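You operate a simulated robot arm through the tools that you are given. There is no shell and no other tool.

The job below is to be done with a simulated robot arm. You get a single attempt, and the scene is never put back.

JOB
Hang the three eggs back on the cord and return the cherry jar to the top board.
Fine: eggs and jar are on the counter; one egg a hook; the eggs that still hang stay; damage nothing. Set down upright: small cherry jar.

The check looks at the end state, three seconds after you hand in, the way a careful person would. Anything else that was tipped, shoved, dropped, spilled or broken makes it a failure.

ROBOT AND FRAMES
A 7-joint arm with a two-finger parallel gripper, fixed in place. Base frame: the origin is on the floor under the middle of its stand, x ahead of it, y to its left, z up; the work surface is at about z = 720. Units: mm, degrees, N and s.
It reaches about 1247 mm from its shoulder. Its first joint turns from -132.0 to 132.0 degrees. Payload 3.91 kg.
The tool frame sits at the grasp point between the pads (the TCP): z along the fingers, y along the line on which they close. The tips reach 30 mm beyond it. Largest opening 110 mm; finger width 20, thickness 10; the body of the gripper, 48 by 112 mm, starts 55 mm behind the TCP.
Orientation is that of the tool frame in the base frame, as a unit quaternion [x, y, z, w]. With the fingers straight down and closing along the base's y, the tool's x points along the base's -x, its y along +y and its z along -z.

CONTROLS
- The arm moves only by the tool servo_tool. Its argument "commands" is a list of rows, each a list of 7 numbers: the shift along the tool's x, y, z in m, then the turn, a rotation vector about the tool's x, y, z in degrees, then the closure, from 0 (fully open) to 1 (shut). In form: [[dx, dy, dz, rx, ry, rz, hand], ...]. A call has 1 to 20 rows; each row shifts and turns the commanded pose from where the row before left it, along the tool's axes as they then stand. A row lasts 0.2 s, in which the tool goes at most 50 mm and 8.6 degrees; a call with a longer step from one row to the next is refused whole, and so is a gripper value outside its range. A pose out of reach is approached as far as the arm can. The call stops where the force on the tool passes 40 N (or 10 N more than at its start, if that is more) or the arm is blocked; 0.2 s more then pass. The fingers move at their own pace (about 108 mm/s each) and stop on an object; they squeeze with about 32 N. The grip force told is the motor's: it shows also when the fingers shut on nothing. Time passes only in rows, and 0.2 s behind the last, so rows that do not move let the fingers close. It gives the time, the measured TCP pose, the force on the tool (base axes), the opening and the grip force at its end, in the units of the frame above (readings bear some noise), with the torque about the TCP (base axes, N m) and any sound that the robot's microphone picked up, and new pictures: "pictures" is both (left out), scene, wrist or none.
- Cameras (640 x 400 px; columns grow to the right, rows downward): "scene" is fixed at [50.5, 500.8, 1550.2]; the picture's right is [-0.08, -1.00, 0.00], its down [-0.73, 0.06, -0.69] and it looks along [0.68, -0.06, -0.73] (base axes); focal length 285 px, centre (320, 200). "wrist" rides on the gripper at [72, 17, -103] in the tool frame; the picture's right is [-0.23, 0.97, 0.00], its down [-0.76, -0.18, -0.62] and it looks along [-0.61, -0.14, 0.78] (tool axes); focal length 222 px, centre (320, 200). There is no depth. A picture from a camera that has moved, and an enlarged one, comes with that camera's place and axes in the base frame and with its lens.
- zoom(camera, box): a new picture of the part [left, top, right, bottom] of that camera's present view, enlarged. The clock stands still meanwhile.
- close_job(): hands the job in; it is judged then, once.

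Places have to be worked out from the pictures, the camera data and where the tool is seen. Open the gripper and draw the arm clear of the work before you hand the job in, unless the task says otherwise.

The tools are called by a JSON object that holds its "fn" and its "kwargs". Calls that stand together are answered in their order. servo_tool: Moves the arm, as the interface text tells. Its arguments: {"type":"object","properties":{"commands":{"type":"array"},"pictures":{"type":"string","enum":["both","scene","wrist","none"]}},"required":["commands"]} The other tools are called the same way: zoom (camera, box) takes an enlarged picture of a part of a camera's view; close_job () hands the job in.

At the start:

```text
time_s: 0.0
tcp_pos: [444.6, 251.6, 1263.8]
ee_rot: [0.0, 1.0, 0.001, 0.0]
force: [-1.5, 0.5, 0.0]
wrist_torque: [-0.05, 0.02, -0.02]
opening: 110.0
grip_force: 0.0
```

scene: 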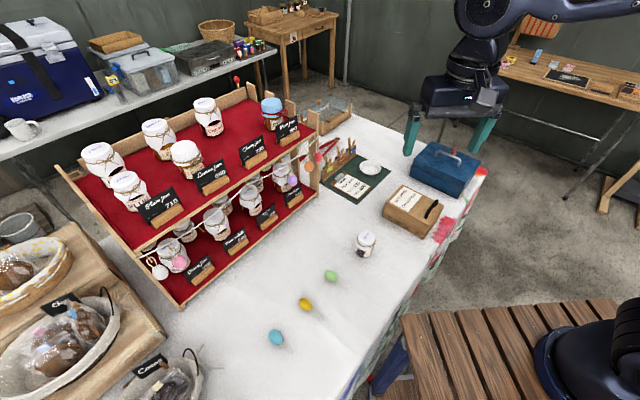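
wrist: 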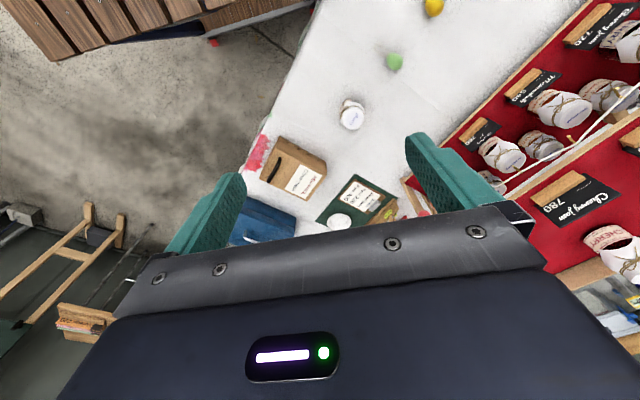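

I'll look at the scene closely first: the shelf with cord and hooks, the eggs and the jar on the counter.

{"fn": "zoom", "kwargs": {"camera": "scene", "box": [130, 120, 350, 300]}}

{"fn": "zoom", "kwargs": {"camera": "scene", "box": [230, 210, 450, 360]}}

{"fn": "zoom", "kwargs": {"camera": "scene", "box": [60, 70, 320, 240]}}

{"fn": "zoom", "kwargs": {"camera": "wrist", "box": [300, 0, 640, 230]}}

```text
2.22 times, centred on (240, 210) of scene
camera zoom: at [50.5, 500.8, 1550.2], right [-0.08, -1.0, 0.0], down [-0.73, 0.06, -0.69], along [0.68, -0.06, -0.73], focal length 632 px, centre (498, 178)
```

zoom: 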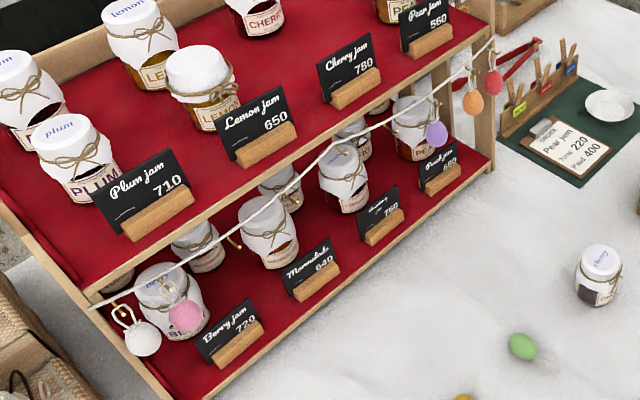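

```text
2.67 times, centred on (340, 285) of scene
camera zoom: at [50.5, 500.8, 1550.2], right [-0.08, -1.0, 0.0], down [-0.73, 0.06, -0.69], along [0.68, -0.06, -0.73], focal length 759 px, centre (267, -27)
```

zoom: 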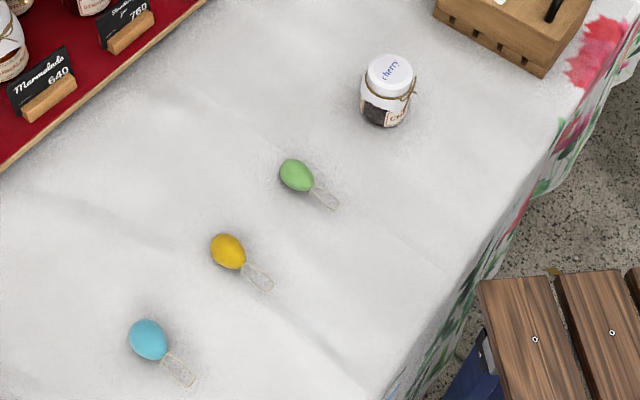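

```text
2.35 times, centred on (190, 155) of scene
camera zoom: at [50.5, 500.8, 1550.2], right [-0.08, -1.0, 0.0], down [-0.73, 0.06, -0.69], along [0.68, -0.06, -0.73], focal length 670 px, centre (626, 306)
```

zoom: 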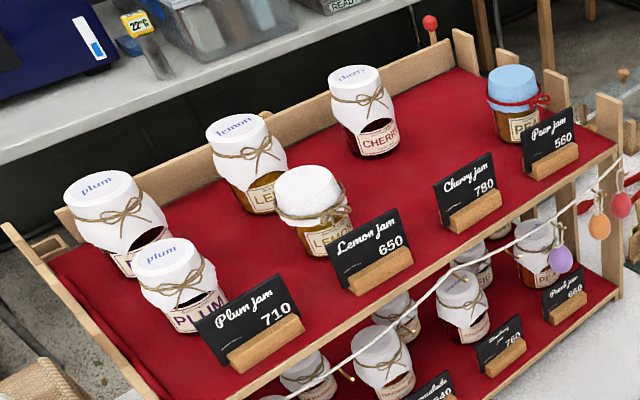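

```text
1.74 times, centred on (470, 115) of wrist
camera zoom: at [371.4, 267.9, 1367.1], right [0.23, 0.97, 0.0], down [0.76, -0.18, 0.62], along [0.61, -0.14, -0.78], focal length 386 px, centre (59, 348)
```

zoom: 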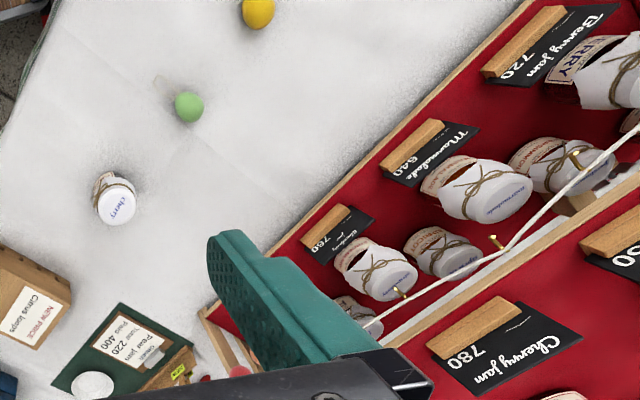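

The eggs lie at roughly (487,431), (403,516) and (318,598), with their loops pointing toward the robot. The jar is near (570,310), and the shelf front faces the robot at about 45°. I'll turn the tool in place, high up, so the wrist camera looks toward the shelf.

{"fn": "servo_tool", "kwargs": {"commands": [[0, 0, 0, 0, 0, 8.5, 0], [0, 0, 0, 0, 0, 8.5, 0], [0, 0, 0, 0, 0, 8.5, 0], [0, 0, 0, 0, 0, 8.5, 0], [0, 0, 0, 0, 0, 8.5, 0], [0, 0, 0, 0, 0, 8.5, 0], [0, 0, 0, 0, 0, 8.5, 0], [0, 0, 0, 0, 0, 8.5, 0], [0, 0, 0, 0, 0, 8.5, 0], [0, 0, 0, 0, 0, 8.5, 0], [0, 0, 0, 0, 0, 8.5, 0], [0, 0, 0, 0, 0, 8.5, 0], [0, 0, 0, 0, 0, 8.5, 0], [0, 0, 0, 0, 0, 8.5, 0], [0, 0, 0, 0, 0, 8.5, 0], [0, 0, 0, 0, 0, 8.5, 0]], "pictures": "both"}}

```text
time_s: 3.4
tcp_pos: [448.3, 251.0, 1263.4]
ee_rot: [0.928, 0.372, -0.001, -0.001]
force: [3.5, -3.3, -1.5]
wrist_torque: [0.22, 0.33, -0.03]
opening: 110.0
grip_force: 0.0
camera wrist: at [510.9, 286.9, 1365.3], right [0.51, -0.86, 0.0], down [-0.67, -0.4, 0.63], along [-0.54, -0.32, -0.78], focal length 222 px, centre (320, 200)
```

scene: 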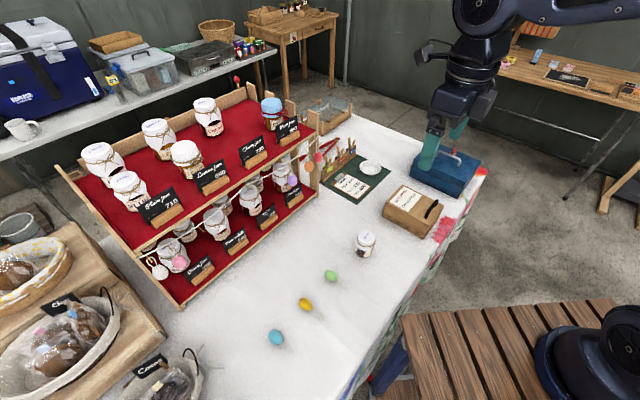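
wrist: 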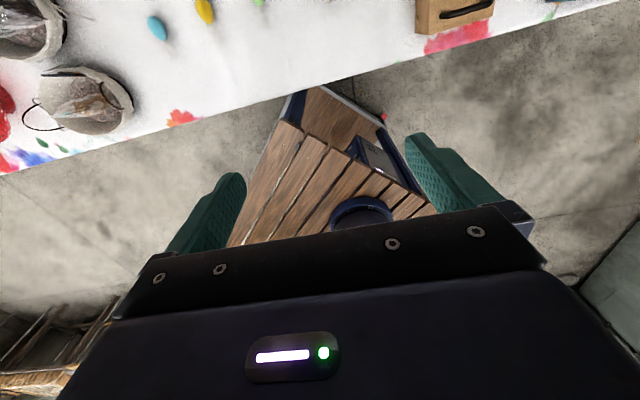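

The turn worked: tool x now points along about 44°. I'll move left and down, then pitch the tool toward horizontal so the wrist camera sees the cord and hooks from the front, well short of the shelf.

{"fn": "servo_tool", "kwargs": {"commands": [[0.0264, -0.0213, 0.0188, 0, 0, 0, 0], [0.0264, -0.0213, 0.0188, 0, 0, 0, 0], [0.0264, -0.0213, 0.0188, 0, 0, 0, 0], [0.0264, -0.0213, 0.0188, 0, 0, 0, 0], [0.0264, -0.0213, 0.0188, 0, 0, 0, 0], [0.0264, -0.0213, 0.0188, 0, 0, 0, 0], [0.0264, -0.0213, 0.0188, 0, 0, 0, 0], [0.0264, -0.0213, 0.0188, 0, 0, 0, 0], [0.0264, -0.0213, 0.0188, 0, 0, 0, 0], [0.0264, -0.0213, 0.0188, 0, 0, 0, 0], [0, 0, 0, 0, 8.5, 0, 0], [0, 0, 0, 0, 8.5, 0, 0], [0, 0, 0, 0, 8.5, 0, 0], [0, 0, 0, 0, 8.5, 0, 0], [0, 0, 0, 0, 8.5, 0, 0], [0, 0, 0, 0, 8.5, 0, 0], [0, 0, 0, 0, 8.5, 0, 0], [0, 0, 0, 0, 8.5, 0, 0], [0, 0, 0, 0, 8.5, 0, 0], [0, 0, 0, 0, 8.5, 0, 0]], "pictures": "both"}}

```text
time_s: 7.6
tcp_pos: [486.3, 589.4, 1076.7]
ee_rot: [0.698, 0.281, 0.61, -0.246]
force: [0.0, 0.3, -0.1]
wrist_torque: [-0.01, 0.01, 0.01]
opening: 110.2
grip_force: 0.0
camera wrist: at [430.9, 511.2, 1161.7], right [0.65, -0.72, -0.22], down [-0.64, -0.37, -0.67], along [0.4, 0.58, -0.71], focal length 222 px, centre (320, 200)
```

scene: 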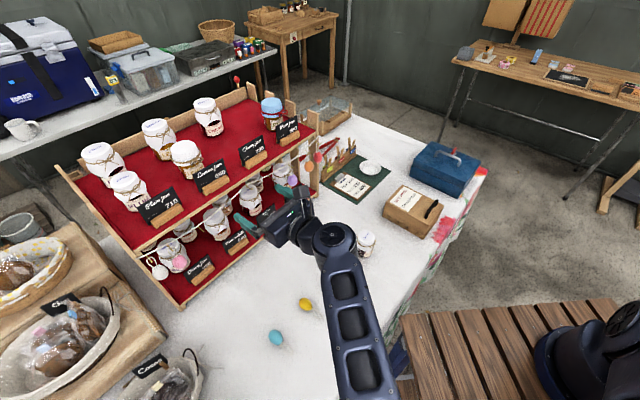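
wrist: 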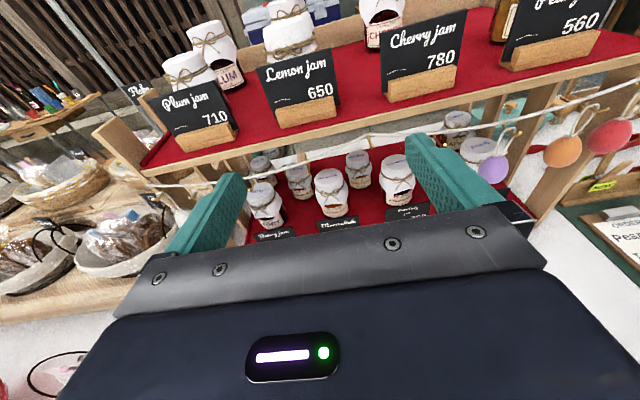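

Good view of the cord from the front. I'll zoom in on it from the wrist camera.

{"fn": "zoom", "kwargs": {"camera": "wrist", "box": [240, 100, 420, 220]}}

{"fn": "zoom", "kwargs": {"camera": "wrist", "box": [420, 60, 640, 200]}}

{"fn": "zoom", "kwargs": {"camera": "wrist", "box": [120, 100, 300, 220]}}

{"fn": "zoom", "kwargs": {"camera": "scene", "box": [140, 160, 320, 290]}}

```text
3.33 times, centred on (330, 160) of wrist
camera zoom: at [430.9, 511.2, 1161.7], right [0.65, -0.72, -0.22], down [-0.64, -0.37, -0.67], along [0.4, 0.58, -0.71], focal length 740 px, centre (287, 333)
```

zoom: 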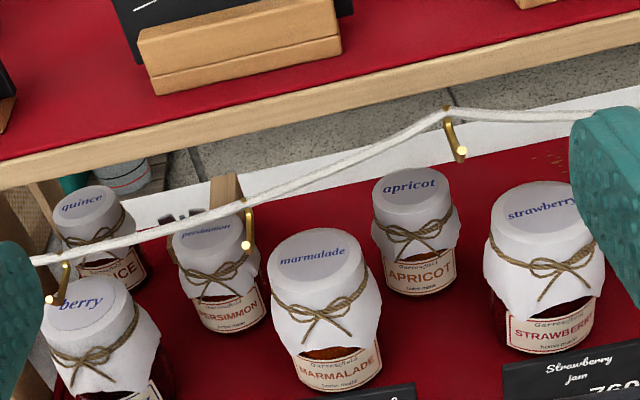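

```text
2.86 times, centred on (530, 130) of wrist
camera zoom: at [430.9, 511.2, 1161.7], right [0.65, -0.72, -0.22], down [-0.64, -0.37, -0.67], along [0.4, 0.58, -0.71], focal length 635 px, centre (-280, 400)
```

zoom: 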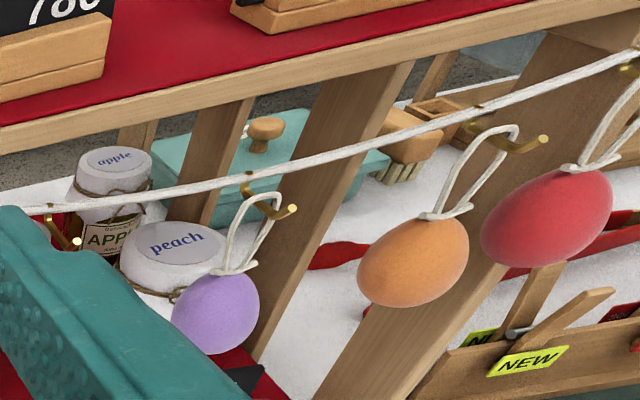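

```text
3.33 times, centred on (210, 160) of wrist
camera zoom: at [430.9, 511.2, 1161.7], right [0.65, -0.72, -0.22], down [-0.64, -0.37, -0.67], along [0.4, 0.58, -0.71], focal length 740 px, centre (687, 333)
```

zoom: 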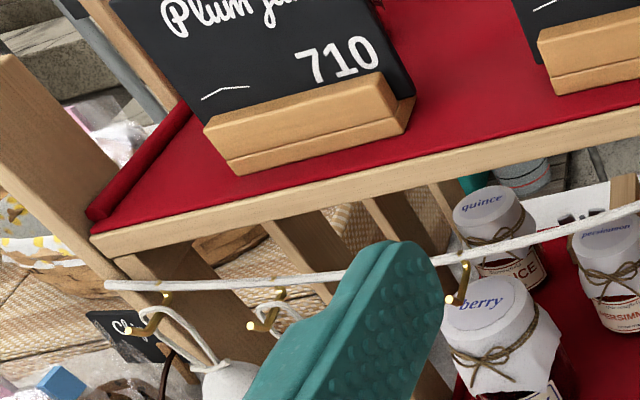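

```text
3.08 times, centred on (230, 225) of scene
camera zoom: at [50.5, 500.8, 1550.2], right [-0.08, -1.0, 0.0], down [-0.73, 0.06, -0.69], along [0.68, -0.06, -0.73], focal length 876 px, centre (597, 123)
```

zoom: 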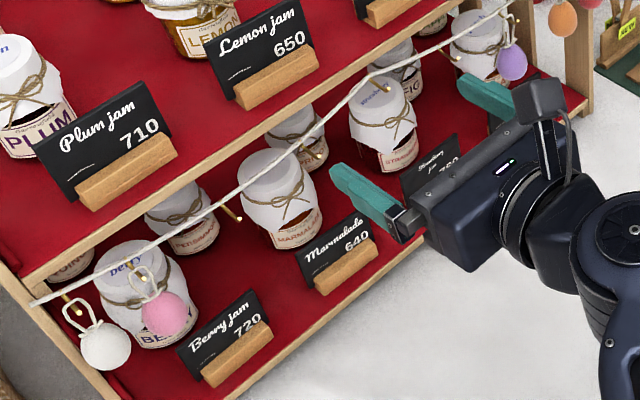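

I count nine hooks on the cord. Four are free, between the purple and pink eggs, and each has a brass rod pointing toward the robot. I'll let the arm settle for an exact camera pose, then take further views for triangulation.

{"fn": "servo_tool", "kwargs": {"commands": [[0, 0, 0, 0, 5, 0, 1], [0, 0, 0, 0, 0, 0, 1], [0, 0, 0, 0, 0, 0, 1], [0, 0, 0, 0, 0, 0, 1], [0, 0, 0, 0, 0, 0, 1]], "pictures": "both"}}

{"fn": "zoom", "kwargs": {"camera": "wrist", "box": [120, 80, 380, 220]}}

{"fn": "zoom", "kwargs": {"camera": "wrist", "box": [340, 60, 600, 200]}}

```text
time_s: 8.8
tcp_pos: [487.3, 588.5, 1075.9]
ee_rot: [0.699, 0.282, 0.609, -0.246]
force: [0.1, 0.9, -0.9]
wrist_torque: [0.0, 0.0, -0.02]
opening: 0.0
grip_force: 32.6
out of reach, approached as far as the arm can: row 1
camera wrist: at [431.1, 511.6, 1161.2], right [0.65, -0.72, -0.23], down [-0.64, -0.37, -0.67], along [0.4, 0.58, -0.71], focal length 222 px, centre (320, 200)
```

scene: 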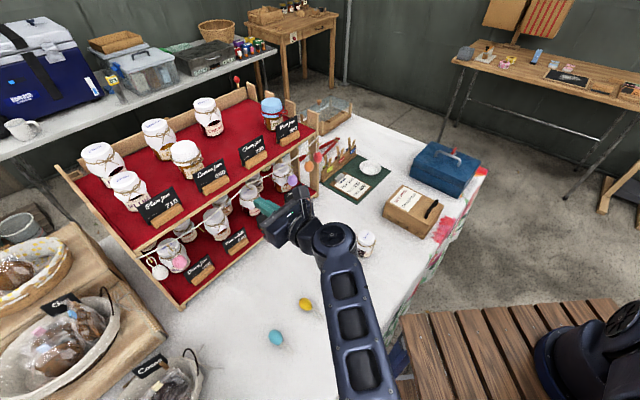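
wrist: 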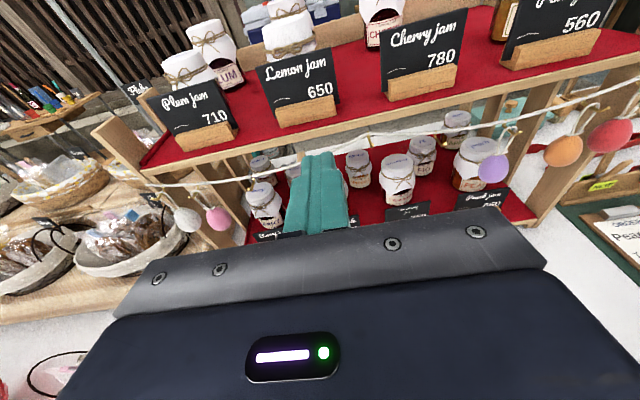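

```text
2.46 times, centred on (250, 150) of wrist
camera zoom: at [431.1, 511.6, 1161.2], right [0.65, -0.72, -0.23], down [-0.64, -0.37, -0.67], along [0.4, 0.58, -0.71], focal length 547 px, centre (492, 323)
```

zoom: 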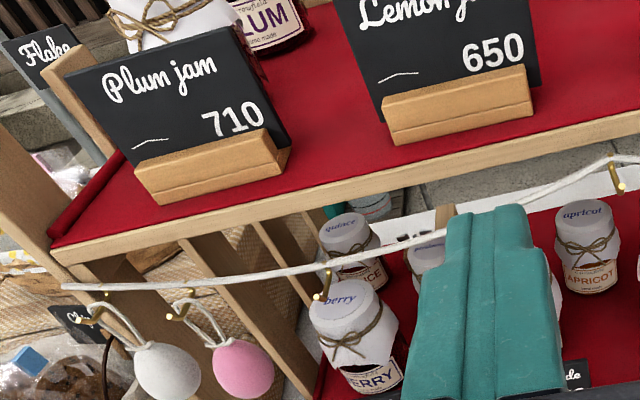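

```text
2.46 times, centred on (470, 130) of wrist
camera zoom: at [431.1, 511.6, 1161.2], right [0.65, -0.72, -0.23], down [-0.64, -0.37, -0.67], along [0.4, 0.58, -0.71], focal length 547 px, centre (-49, 372)
```

zoom: 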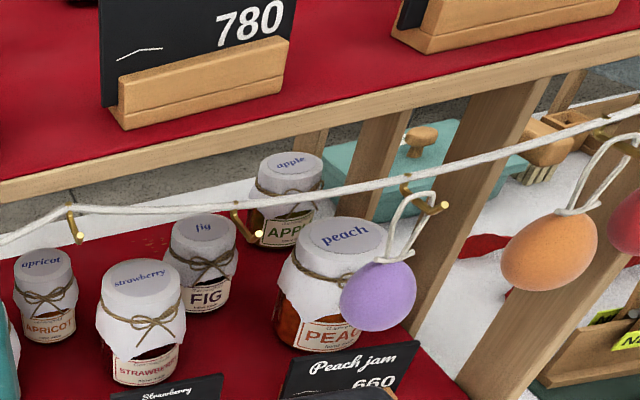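

The second view gives rough hook tips near (503,761,980), (568,720,972), (619,647,1005) and (668,581,995). The pitch is limited to about 82° here. I'll drop lower, slightly un-pitched, to see the hooks from nearer their own height.

{"fn": "servo_tool", "kwargs": {"commands": [[-0.0222, -0.0084, 0.0093, 0, -2, 0, 1], [-0.0222, -0.0084, 0.0093, 0, -2, 0, 1], [-0.0222, -0.0084, 0.0093, 0, -2, 0, 1], [-0.0222, -0.0084, 0.0093, 0, -2, 0, 1], [-0.0222, -0.0084, 0.0093, 0, 0, 0, 1], [0, 0, 0, 0, 0, 0, 1], [0, 0, 0, 0, 0, 0, 1], [0, 0, 0, 0, 0, 0, 1]], "pictures": "both"}}

{"fn": "zoom", "kwargs": {"camera": "wrist", "box": [80, 20, 340, 180]}}

{"fn": "zoom", "kwargs": {"camera": "wrist", "box": [320, 0, 580, 160]}}

{"fn": "zoom", "kwargs": {"camera": "scene", "box": [140, 160, 300, 260]}}

```text
time_s: 10.6
tcp_pos: [474.4, 635.4, 961.1]
ee_rot: [0.742, 0.299, 0.556, -0.224]
force: [0.6, 0.5, 0.2]
wrist_torque: [-0.02, 0.0, 0.01]
opening: 0.0
grip_force: 32.2
camera wrist: at [427.9, 567.8, 1058.8], right [0.63, -0.75, -0.22], down [-0.71, -0.44, -0.56], along [0.32, 0.5, -0.8], focal length 222 px, centre (320, 200)
```

scene: 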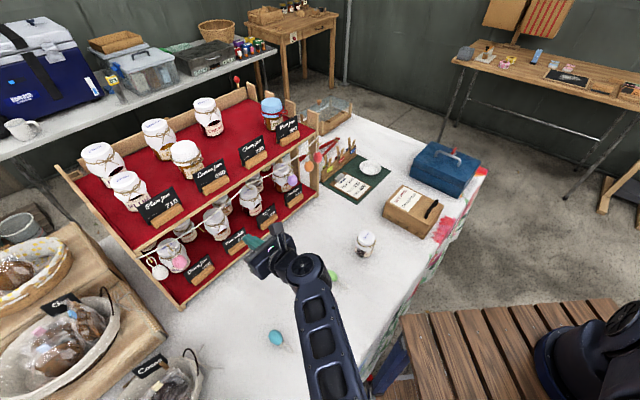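
wrist: 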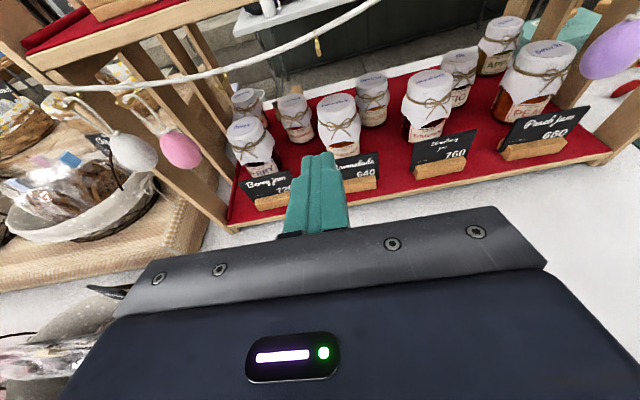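

```text
2.46 times, centred on (210, 100) of wrist
camera zoom: at [427.9, 567.8, 1058.8], right [0.63, -0.75, -0.22], down [-0.71, -0.44, -0.56], along [0.32, 0.5, -0.8], focal length 547 px, centre (591, 446)
```

zoom: 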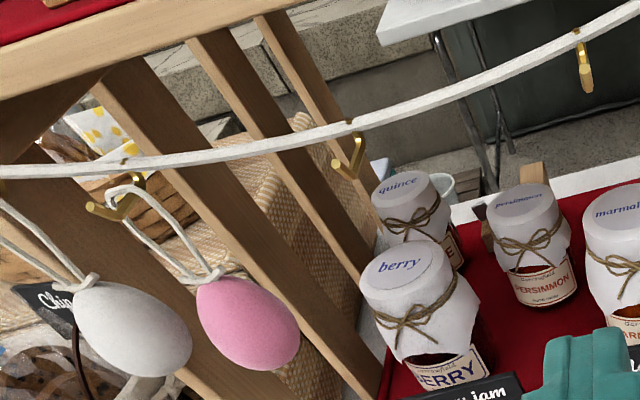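

```text
2.46 times, centred on (450, 80) of wrist
camera zoom: at [427.9, 567.8, 1058.8], right [0.63, -0.75, -0.22], down [-0.71, -0.44, -0.56], along [0.32, 0.5, -0.8], focal length 547 px, centre (0, 495)
```

zoom: 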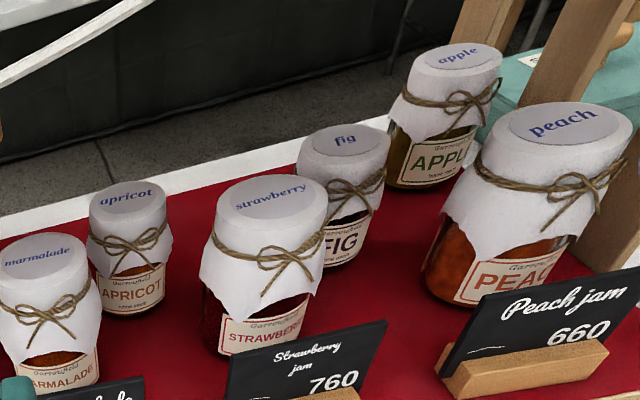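

```text
4.00 times, centred on (220, 210) of scene
camera zoom: at [50.5, 500.8, 1550.2], right [-0.08, -1.0, 0.0], down [-0.73, 0.06, -0.69], along [0.68, -0.06, -0.73], focal length 1138 px, centre (720, 160)
```

zoom: 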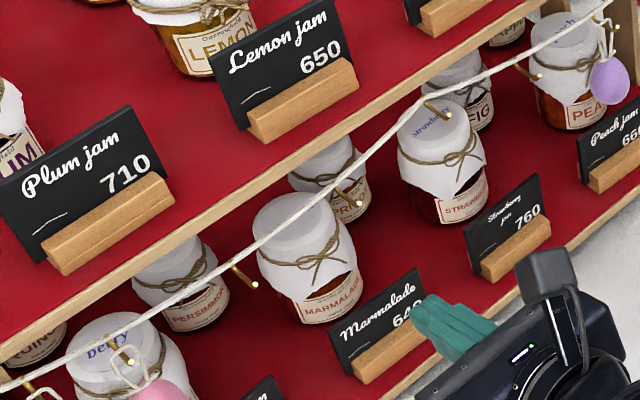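

Triangulated hook tips are about (494,748,990), (549,690,996), (609,640,1012) and (674,583,986). Next I'll back away, point the tool straight down, and swing its heading around to inspect the eggs from above.

{"fn": "servo_tool", "kwargs": {"commands": [[0, 0, -0.048, 0, 0, 0, 1], [0, 0, 0, 0, -8.2, 0, 1], [0, 0, 0, 0, -8.2, 0, 1], [0, 0, 0, 0, -8.2, 0, 1], [0, 0, 0, 0, -8.2, 0, 1], [0, 0, 0, 0, -8.2, 0, 1], [0, 0, 0, 0, -8.2, 0, 1], [0, 0, 0, 0, -8.2, 0, 1], [0, 0, 0, 0, -8.2, 0, 1], [0, 0, 0, 0, -8.2, 0, 1], [-0.0469, 0.0089, 0.0038, 0, 0, 0, 0.5], [-0.0469, 0.0089, 0.0038, 0, 0, 0, 0.5], [-0.0469, 0.0089, 0.0038, 0, 0, 0, 0.5], [-0.0469, 0.0089, 0.0038, 0, 0, 0, 0.5], [0, 0, 0, 0, 0, -8.5, 0.5], [0, 0, 0, 0, 0, -8.5, 0.5], [0, 0, 0, 0, 0, -8.5, 0.5], [0, 0, 0, 0, 0, -8.5, 0.5], [0, 0, 0, 0, 0, -8.5, 0.5], [0, 0, 0, 0, 0, -8.5, 0.5]], "pictures": "none"}}

{"fn": "servo_tool", "kwargs": {"commands": [[0, 0, 0, 0, 0, -8.5, 0.5], [0, 0, 0, 0, 0, -8.5, 0.5], [0, 0, 0, 0, 0, -8.5, 0.5], [0, 0, 0, 0, 0, -8.5, 0.5], [0, 0, 0, 0, 0, -8.5, 0.5], [0, 0, 0, 0, 0, -8.5, 0.5], [0, 0, 0, 0, 0, -8.5, 0.5], [0, 0, 0, 0, 0, -8.5, 0.5], [0, 0, 0, 0, 0, -8.5, 0.5], [0, 0, 0, 0, 0, -8.5, 0.5], [0, 0, 0, 0, 0, -8.5, 0.5], [0, 0, 0, 0, 0, -8.5, 0.5], [0, 0, 0, 0, 0, -8.5, 0.5], [0, 0, 0, 0, 0, -8.5, 0.5], [0, 0, 0, 0, 0, -8.5, 0.5], [0, 0, 0, 0, 0, -1.5, 0.5], [0, 0, 0, 0, 0, 0, 0.5], [0, 0, 0, 0, 0, 0, 0.5]], "pictures": "both"}}

```text
time_s: 14.8
tcp_pos: [332.4, 446.2, 953.3]
ee_rot: [0.674, 0.738, 0.002, 0.0]
force: [-0.2, -0.2, -1.3]
wrist_torque: [0.03, -0.02, 0.0]
opening: 55.3
grip_force: 0.1
```

```text
time_s: 18.6
tcp_pos: [331.8, 447.3, 956.0]
ee_rot: [-0.374, 0.927, 0.001, 0.003]
force: [-0.5, 0.7, 0.5]
wrist_torque: [-0.01, -0.01, -0.02]
opening: 54.9
grip_force: 0.0
camera wrist: at [265.6, 407.3, 1057.5], right [-0.51, 0.86, 0.0], down [0.67, 0.4, 0.63], along [0.54, 0.32, -0.78], focal length 222 px, centre (320, 200)
```

scene: 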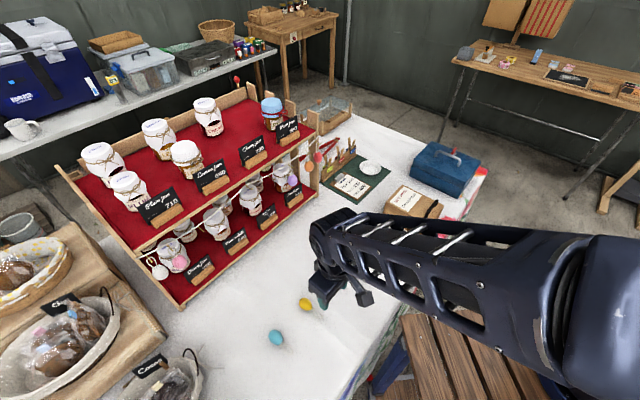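
wrist: 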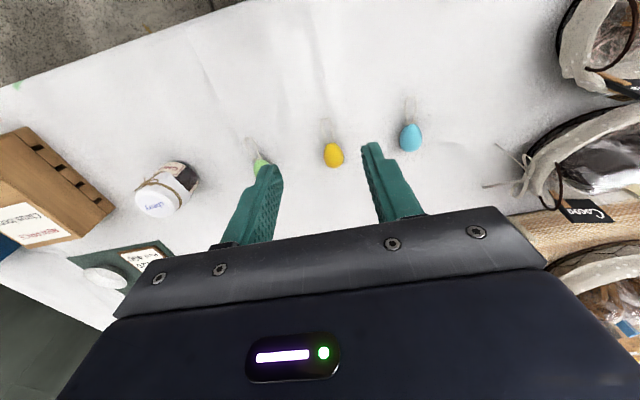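

The 180° swing works. Now I'll zoom in on the eggs to measure their positions and loop directions.

{"fn": "zoom", "kwargs": {"camera": "wrist", "box": [230, 90, 440, 190]}}

{"fn": "zoom", "kwargs": {"camera": "wrist", "box": [370, 80, 450, 170]}}

{"fn": "zoom", "kwargs": {"camera": "scene", "box": [255, 285, 345, 365]}}

```text
3.05 times, centred on (335, 140) of wrist
camera zoom: at [265.6, 407.3, 1057.5], right [-0.51, 0.86, 0.0], down [0.67, 0.4, 0.63], along [0.54, 0.32, -0.78], focal length 677 px, centre (274, 383)
```

zoom: 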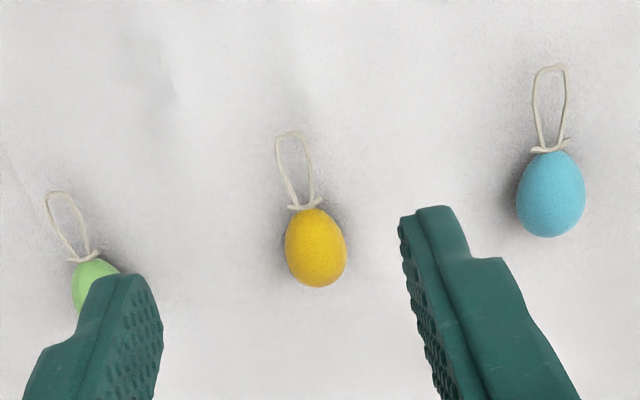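

```text
4.44 times, centred on (410, 125) of wrist
camera zoom: at [265.6, 407.3, 1057.5], right [-0.51, 0.86, 0.0], down [0.67, 0.4, 0.63], along [0.54, 0.32, -0.78], focal length 987 px, centre (-80, 533)
```

zoom: 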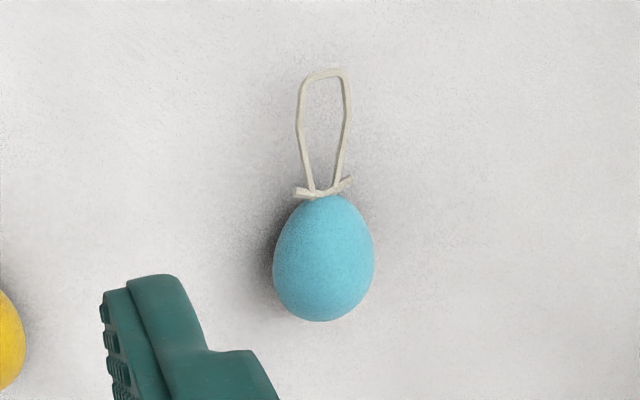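

```text
5.00 times, centred on (300, 325) of scene
camera zoom: at [50.5, 500.8, 1550.2], right [-0.08, -1.0, 0.0], down [-0.73, 0.06, -0.69], along [0.68, -0.06, -0.73], focal length 1423 px, centre (420, -425)
```

zoom: 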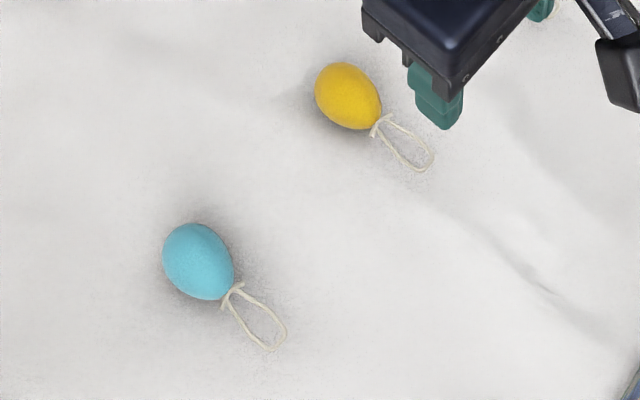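

Both cameras agree: yellow is at about (400.5,513.7) with its loop pointing along ~226°, and blue is at about (315.7,598.4) along ~220°. I'll move to a pre-grasp above the yellow egg, tilted 20°, so the loop stands vertical when the tool is later pitched 70°.

{"fn": "servo_tool", "kwargs": {"commands": [[-0.0184, -0.0004, 0.036, 0, 0, 0, 0.5], [-0.0184, -0.0004, 0.036, 0, 0, 0, 0.5], [-0.0184, -0.0004, 0.036, 0, 0, 0, 0.5], [0, 0, 0, 0, 0, -1.8, 0.5], [0, 0, 0, 0, -6.67, 0, 0.5], [0, 0, 0, 0, -6.67, 0, 0.5], [0, 0, 0, 0, -6.67, 0, 0.5], [0, 0, 0, 0, 0, 0, 0.5], [0, 0, 0, 0, 0, 0, 0.5], [0, 0, 0, 0, 0, 0, 0.5]], "pictures": "both"}}

{"fn": "zoom", "kwargs": {"camera": "wrist", "box": [230, 60, 410, 200]}}

```text
time_s: 20.8
tcp_pos: [372.3, 484.2, 848.3]
ee_rot: [-0.383, 0.907, 0.069, 0.163]
force: [-0.6, 1.1, -0.1]
wrist_torque: [-0.05, 0.03, 0.0]
opening: 54.8
grip_force: 0.0
camera wrist: at [286.0, 420.5, 918.6], right [-0.55, 0.83, 0.08], down [0.47, 0.23, 0.85], along [0.69, 0.5, -0.52], focal length 222 px, centre (320, 200)
```

scene: 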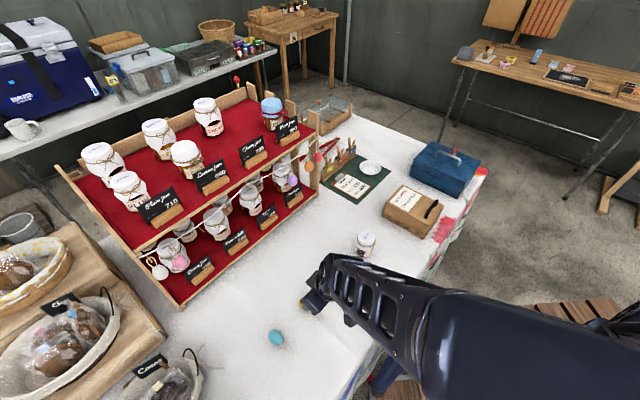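
wrist: 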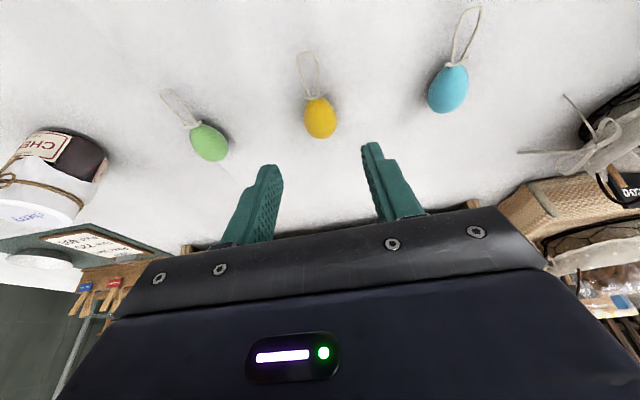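

```text
2.86 times, centred on (320, 130) of wrist
camera zoom: at [286.0, 420.5, 918.6], right [-0.55, 0.83, 0.08], down [0.47, 0.23, 0.85], along [0.69, 0.5, -0.52], focal length 635 px, centre (320, 400)
```

zoom: 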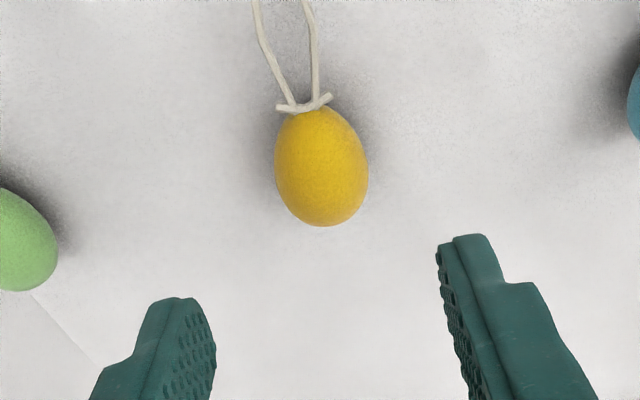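

The yellow egg appears exactly where predicted, on the tool axis about 118 mm ahead. I'll descend 98 mm along the tool axis and close on it.

{"fn": "servo_tool", "kwargs": {"commands": [[0, 0, 0.03, 0, 0, 0, 0.5], [0, 0, 0.03, 0, 0, 0, 0.5], [0, 0, 0.02, 0, 0, 0, 0.5], [0, 0, 0.01, 0, 0, 0, 0.5], [0, 0, 0.008, 0, 0, 0, 0.5], [0, 0, 0, 0, 0, 0, 0.5], [0, 0, 0, 0, 0, 0, 0.5], [0, 0, 0, 0, 0, 0, 0.5]], "pictures": "both"}}

{"fn": "zoom", "kwargs": {"camera": "wrist", "box": [230, 60, 410, 200]}}

```text
time_s: 22.6
tcp_pos: [394.4, 507.3, 755.6]
ee_rot: [-0.383, 0.907, 0.068, 0.163]
force: [-0.7, 0.2, 0.2]
wrist_torque: [0.0, -0.01, 0.01]
opening: 55.1
grip_force: 0.0
camera wrist: at [309.3, 444.6, 826.6], right [-0.55, 0.83, 0.08], down [0.47, 0.23, 0.85], along [0.69, 0.5, -0.52], focal length 222 px, centre (320, 200)
```

scene: 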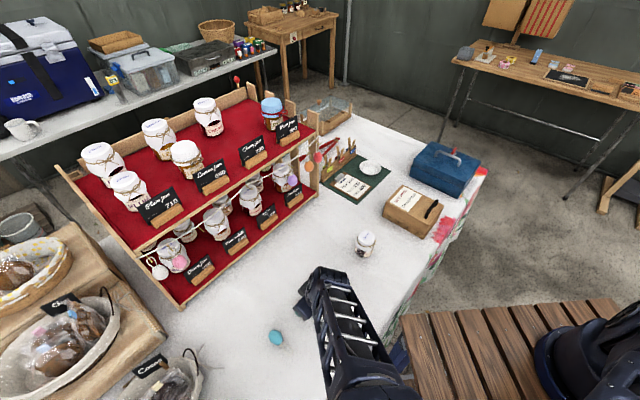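
wrist: 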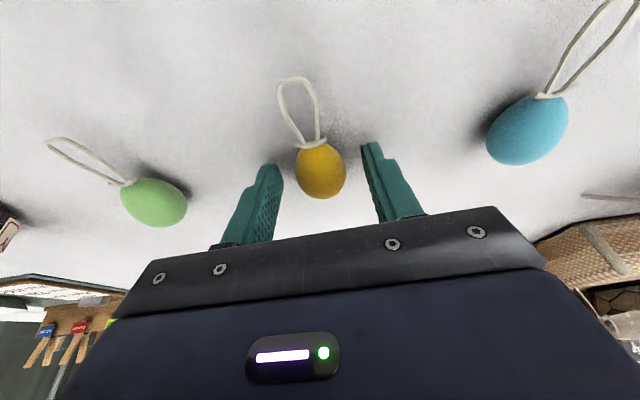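

```text
2.86 times, centred on (320, 130) of wrist
camera zoom: at [309.3, 444.6, 826.6], right [-0.55, 0.83, 0.08], down [0.47, 0.23, 0.85], along [0.69, 0.5, -0.52], focal length 635 px, centre (320, 400)
```

zoom: 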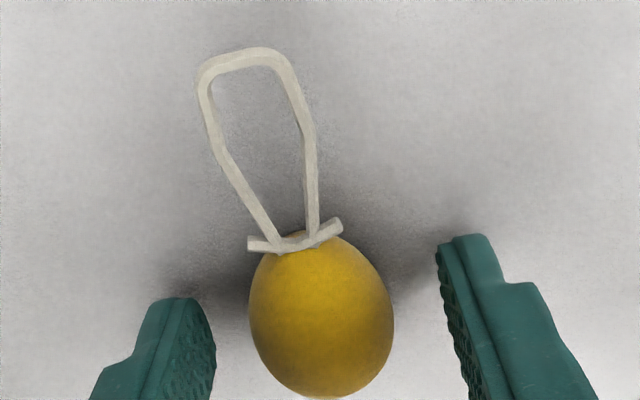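

The egg is centred between the pads with about 2 mm of tip clearance to the cloth. Closing the gripper.

{"fn": "servo_tool", "kwargs": {"commands": [[0, 0, 0, 0, 0, 0, 0.7], [0, 0, 0, 0, 0, 0, 1], [0, 0, 0, 0, 0, 0, 1], [0, 0, 0, 0, 0, 0, 1], [0, 0, -0.01, 0, 0, 0, 1], [0, 0, -0.04, 0, 0, 0, 1], [0, 0, -0.05, 0, 0, 0, 1], [0, 0, 0, 0, 0, 0, 1], [0, 0, 0, 0, 0, 0, 1]], "pictures": "both"}}

{"fn": "zoom", "kwargs": {"camera": "wrist", "box": [230, 60, 410, 200]}}

```text
time_s: 24.6
tcp_pos: [369.7, 487.4, 851.2]
ee_rot: [-0.384, 0.906, 0.069, 0.163]
force: [0.8, -0.8, -0.2]
wrist_torque: [-0.01, 0.01, 0.0]
opening: 24.5
grip_force: 32.0
camera wrist: at [284.4, 424.6, 922.6], right [-0.55, 0.83, 0.08], down [0.47, 0.23, 0.85], along [0.69, 0.5, -0.52], focal length 222 px, centre (320, 200)
```

scene: 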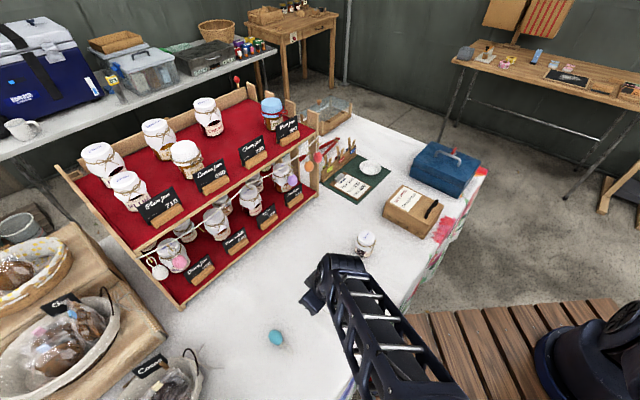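
wrist: 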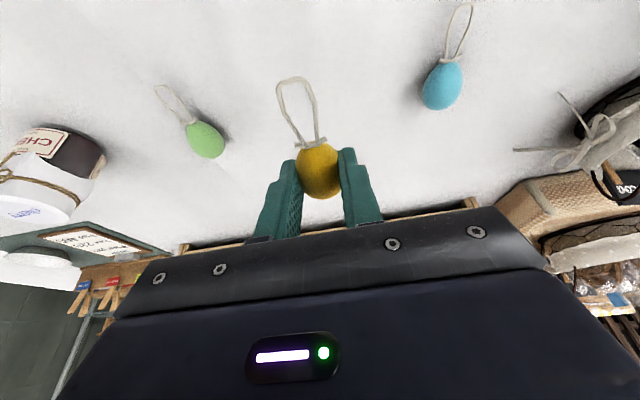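

```text
2.86 times, centred on (320, 130) of wrist
camera zoom: at [284.4, 424.6, 922.6], right [-0.55, 0.83, 0.08], down [0.47, 0.23, 0.85], along [0.69, 0.5, -0.52], focal length 635 px, centre (320, 400)
```

zoom: 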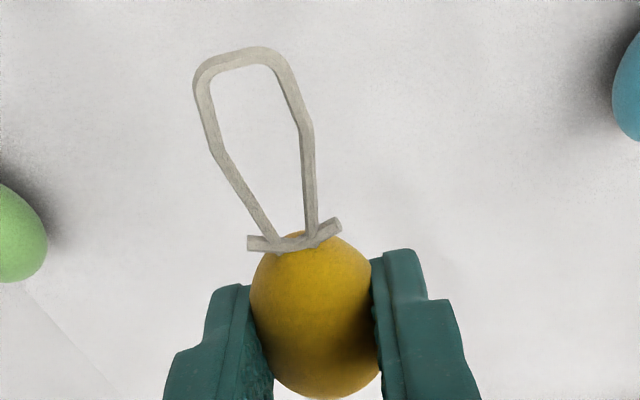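

The yellow egg is held with its loop clear and rigid. I'll lift it, turn the tool back to vertical, and swing 180° toward the shelf.

{"fn": "servo_tool", "kwargs": {"commands": [[0, 0, -0.03, 0, 6.67, 0, 1], [0, 0, -0.03, 0, 6.67, 0, 1], [0, 0, -0.03, 0, 6.67, 0, 1], [0, 0, -0.03, 0, 0, 0, 1], [0, 0, -0.03, 0, 0, 0, 1], [0, 0, 0, 0, 0, 8.2, 1], [0, 0, 0, 0, 0, 8.2, 1], [0, 0, 0, 0, 0, 8.2, 1], [0, 0, 0, 0, 0, 8.2, 1], [0, 0, 0, 0, 0, 8.2, 1], [0, 0, 0, 0, 0, 8.2, 1], [0, 0, 0, 0, 0, 8.2, 1], [0, 0, 0, 0, 0, 8.2, 1], [0, 0, 0, 0, 0, 8.2, 1], [0, 0, 0, 0, 0, 8.2, 1], [0, 0, 0, 0, 0, 8.2, 1], [0, 0, 0, 0, 0, 8.2, 1], [0, 0, 0, 0, 0, 8.2, 1], [0, 0, 0, 0, 0, 8.2, 1]], "pictures": "none"}}

{"fn": "servo_tool", "kwargs": {"commands": [[0, 0, 0, 0, 0, 8.15, 1], [0, 0, 0, 0, 0, 8.15, 1], [0, 0, 0, 0, 0, 8.15, 1], [0, 0, 0, 0, 0, 8.15, 1], [0, 0, 0, 0, 0, 8.15, 1], [0, 0, 0, 0, 0, 8.15, 1], [0, 0, 0, 0, 0, 8.15, 1], [0, 0, 0, 0, 0, 8.15, 1], [0.0373, -0.0037, 0, 0, 0, 0, 1], [0.0373, -0.0037, 0, 0, 0, 0, 1], [0.0373, -0.0037, 0, 0, 0, 0, 1], [0, 0, 0, 0, 7.78, 0, 1], [0, 0, 0, 0, 7.78, 0, 1], [0, 0, 0, 0, 7.78, 0, 1], [0, 0, 0, 0, 7.78, 0, 1], [0, 0, 0, 0, 7.78, 0, 1], [0, 0, 0, 0, 7.78, 0, 1], [0, 0, 0, 0, 7.78, 0, 1], [0, 0, 0, 0, 7.78, 0, 1], [0, 0, 0, 0, 7.78, 0, 1]], "pictures": "both"}}

```text
time_s: 28.6
tcp_pos: [355.9, 469.4, 997.4]
ee_rot: [0.567, 0.824, 0.002, -0.001]
force: [-0.6, -0.4, -0.2]
wrist_torque: [0.02, 0.0, 0.0]
opening: 24.5
grip_force: 31.6
```

```text
time_s: 32.8
tcp_pos: [425.5, 558.0, 997.4]
ee_rot: [0.752, 0.318, 0.532, -0.224]
force: [0.4, -0.7, 0.2]
wrist_torque: [-0.01, 0.04, 0.03]
opening: 24.2
grip_force: 32.2
camera wrist: at [385.2, 491.9, 1099.8], right [0.65, -0.73, -0.21], down [-0.71, -0.48, -0.51], along [0.27, 0.48, -0.83], focal length 222 px, centre (320, 200)
```

scene: 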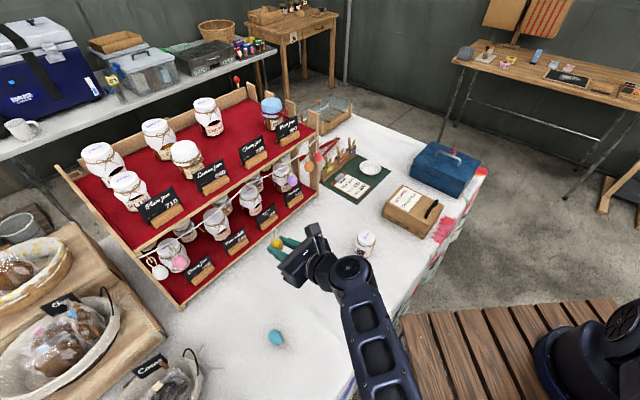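
wrist: 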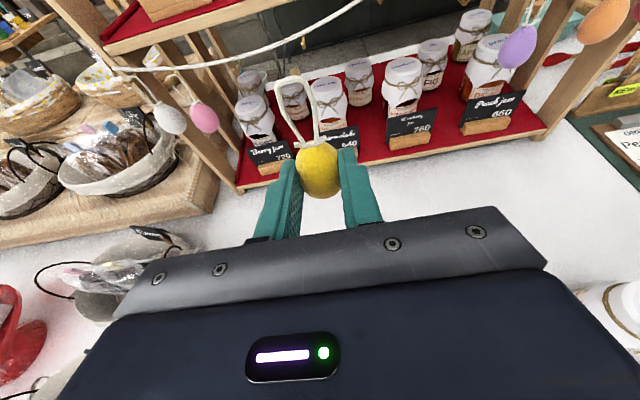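

The egg is upright with its loop up, pitch 70.5° and heading 46°. I'll move to the pre-hang point, with the loop about 60 mm in front of the second free hook at about (549,690,996).

{"fn": "servo_tool", "kwargs": {"commands": [[-0.0018, -0.0009, 0.026, 0, 0, 0, 1], [-0.0018, -0.0009, 0.026, 0, 0, 0, 1], [-0.0018, -0.0009, 0.026, 0, 0, 0, 1], [-0.0018, -0.0009, 0.026, 0, 0, 0, 1], [0, 0, 0, 0, 0, 0, 1], [0, 0, 0, 0, 0, 0, 1], [0, 0, 0, 0, 0, 0, 1]], "pictures": "both"}}

{"fn": "zoom", "kwargs": {"camera": "wrist", "box": [220, 0, 400, 120]}}

{"fn": "zoom", "kwargs": {"camera": "scene", "box": [190, 180, 290, 250]}}

```text
time_s: 34.4
tcp_pos: [490.5, 626.9, 954.0]
ee_rot: [0.753, 0.318, 0.532, -0.223]
force: [0.7, 0.5, 0.6]
wrist_torque: [-0.01, 0.0, 0.02]
opening: 24.7
grip_force: 31.9
camera wrist: at [450.5, 561.7, 1056.6], right [0.65, -0.73, -0.21], down [-0.71, -0.48, -0.51], along [0.27, 0.48, -0.83], focal length 222 px, centre (320, 200)
```

scene: 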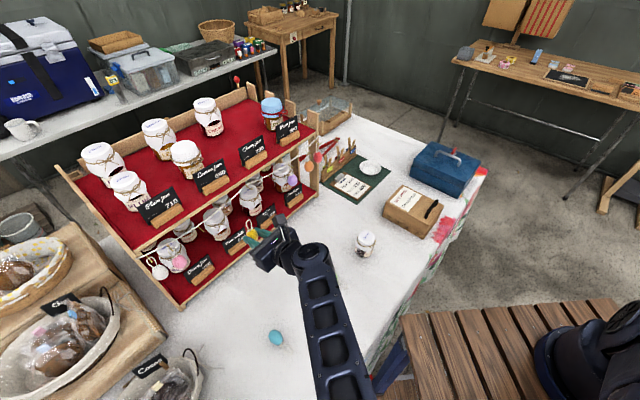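
wrist: 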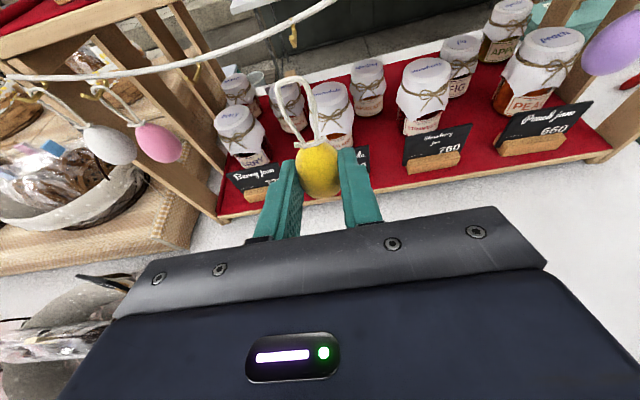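

```text
3.33 times, centred on (310, 60) of wrist
camera zoom: at [450.5, 561.7, 1056.6], right [0.65, -0.73, -0.21], down [-0.71, -0.48, -0.51], along [0.27, 0.48, -0.83], focal length 740 px, centre (353, 667)
```

zoom: 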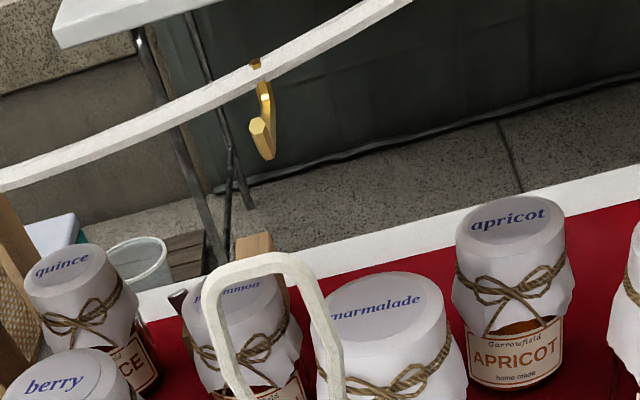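

```text
5.71 times, centred on (240, 215) of scene
camera zoom: at [50.5, 500.8, 1550.2], right [-0.08, -1.0, 0.0], down [-0.73, 0.06, -0.69], along [0.68, -0.06, -0.73], focal length 1626 px, centre (777, 114)
```

zoom: 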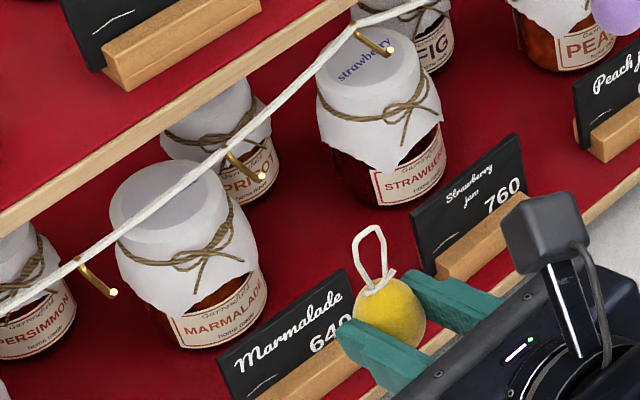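

The loop is about 60 mm in front of the second hook, and triangulation puts its tip at (553,695,994). I'll zoom in more closely to understand the hook's exact shape.

{"fn": "zoom", "kwargs": {"camera": "wrist", "box": [260, 0, 330, 60]}}

{"fn": "zoom", "kwargs": {"camera": "scene", "box": [215, 195, 265, 230]}}

{"fn": "zoom", "kwargs": {"camera": "wrist", "box": [150, 30, 230, 110]}}

{"fn": "zoom", "kwargs": {"camera": "wrist", "box": [0, 50, 120, 130]}}

```text
6.67 times, centred on (295, 30) of wrist
camera zoom: at [450.5, 561.7, 1056.6], right [0.65, -0.73, -0.21], down [-0.71, -0.48, -0.51], along [0.27, 0.48, -0.83], focal length 1481 px, centre (487, 1333)
```

zoom: 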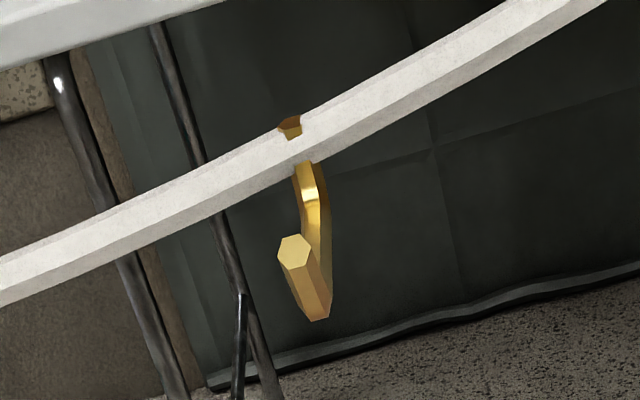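

```text
11.43 times, centred on (240, 212) of scene
camera zoom: at [50.5, 500.8, 1550.2], right [-0.08, -1.0, 0.0], down [-0.73, 0.06, -0.69], along [0.68, -0.06, -0.73], focal length 3252 px, centre (1234, 57)
```

zoom: 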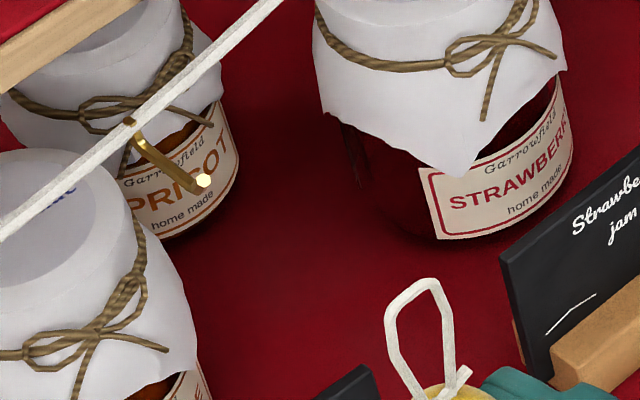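

```text
5.00 times, centred on (190, 70) of wrist
camera zoom: at [450.5, 561.7, 1056.6], right [0.65, -0.73, -0.21], down [-0.71, -0.48, -0.51], along [0.27, 0.48, -0.83], focal length 1111 px, centre (970, 850)
```

zoom: 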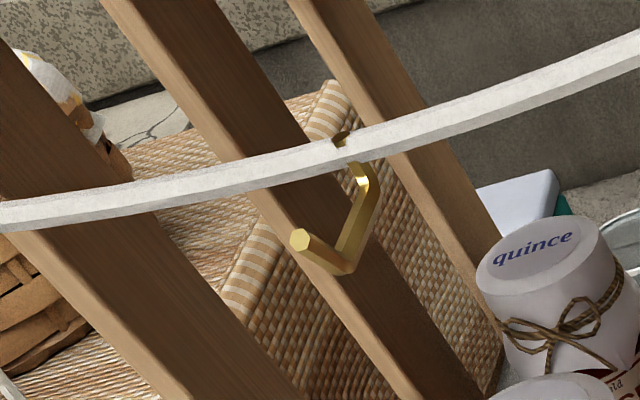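

```text
5.00 times, centred on (60, 90) of wrist
camera zoom: at [450.5, 561.7, 1056.6], right [0.65, -0.73, -0.21], down [-0.71, -0.48, -0.51], along [0.27, 0.48, -0.83], focal length 1111 px, centre (1620, 750)
```

zoom: 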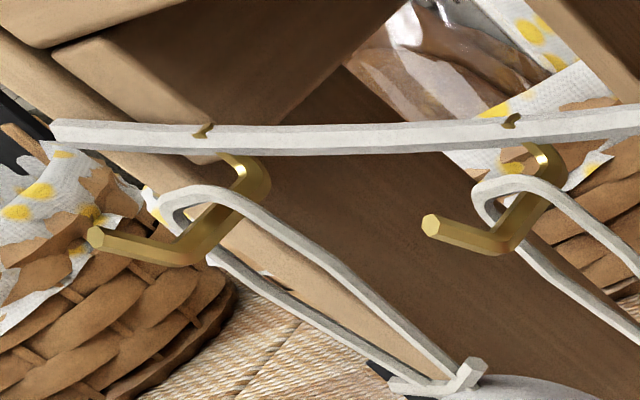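

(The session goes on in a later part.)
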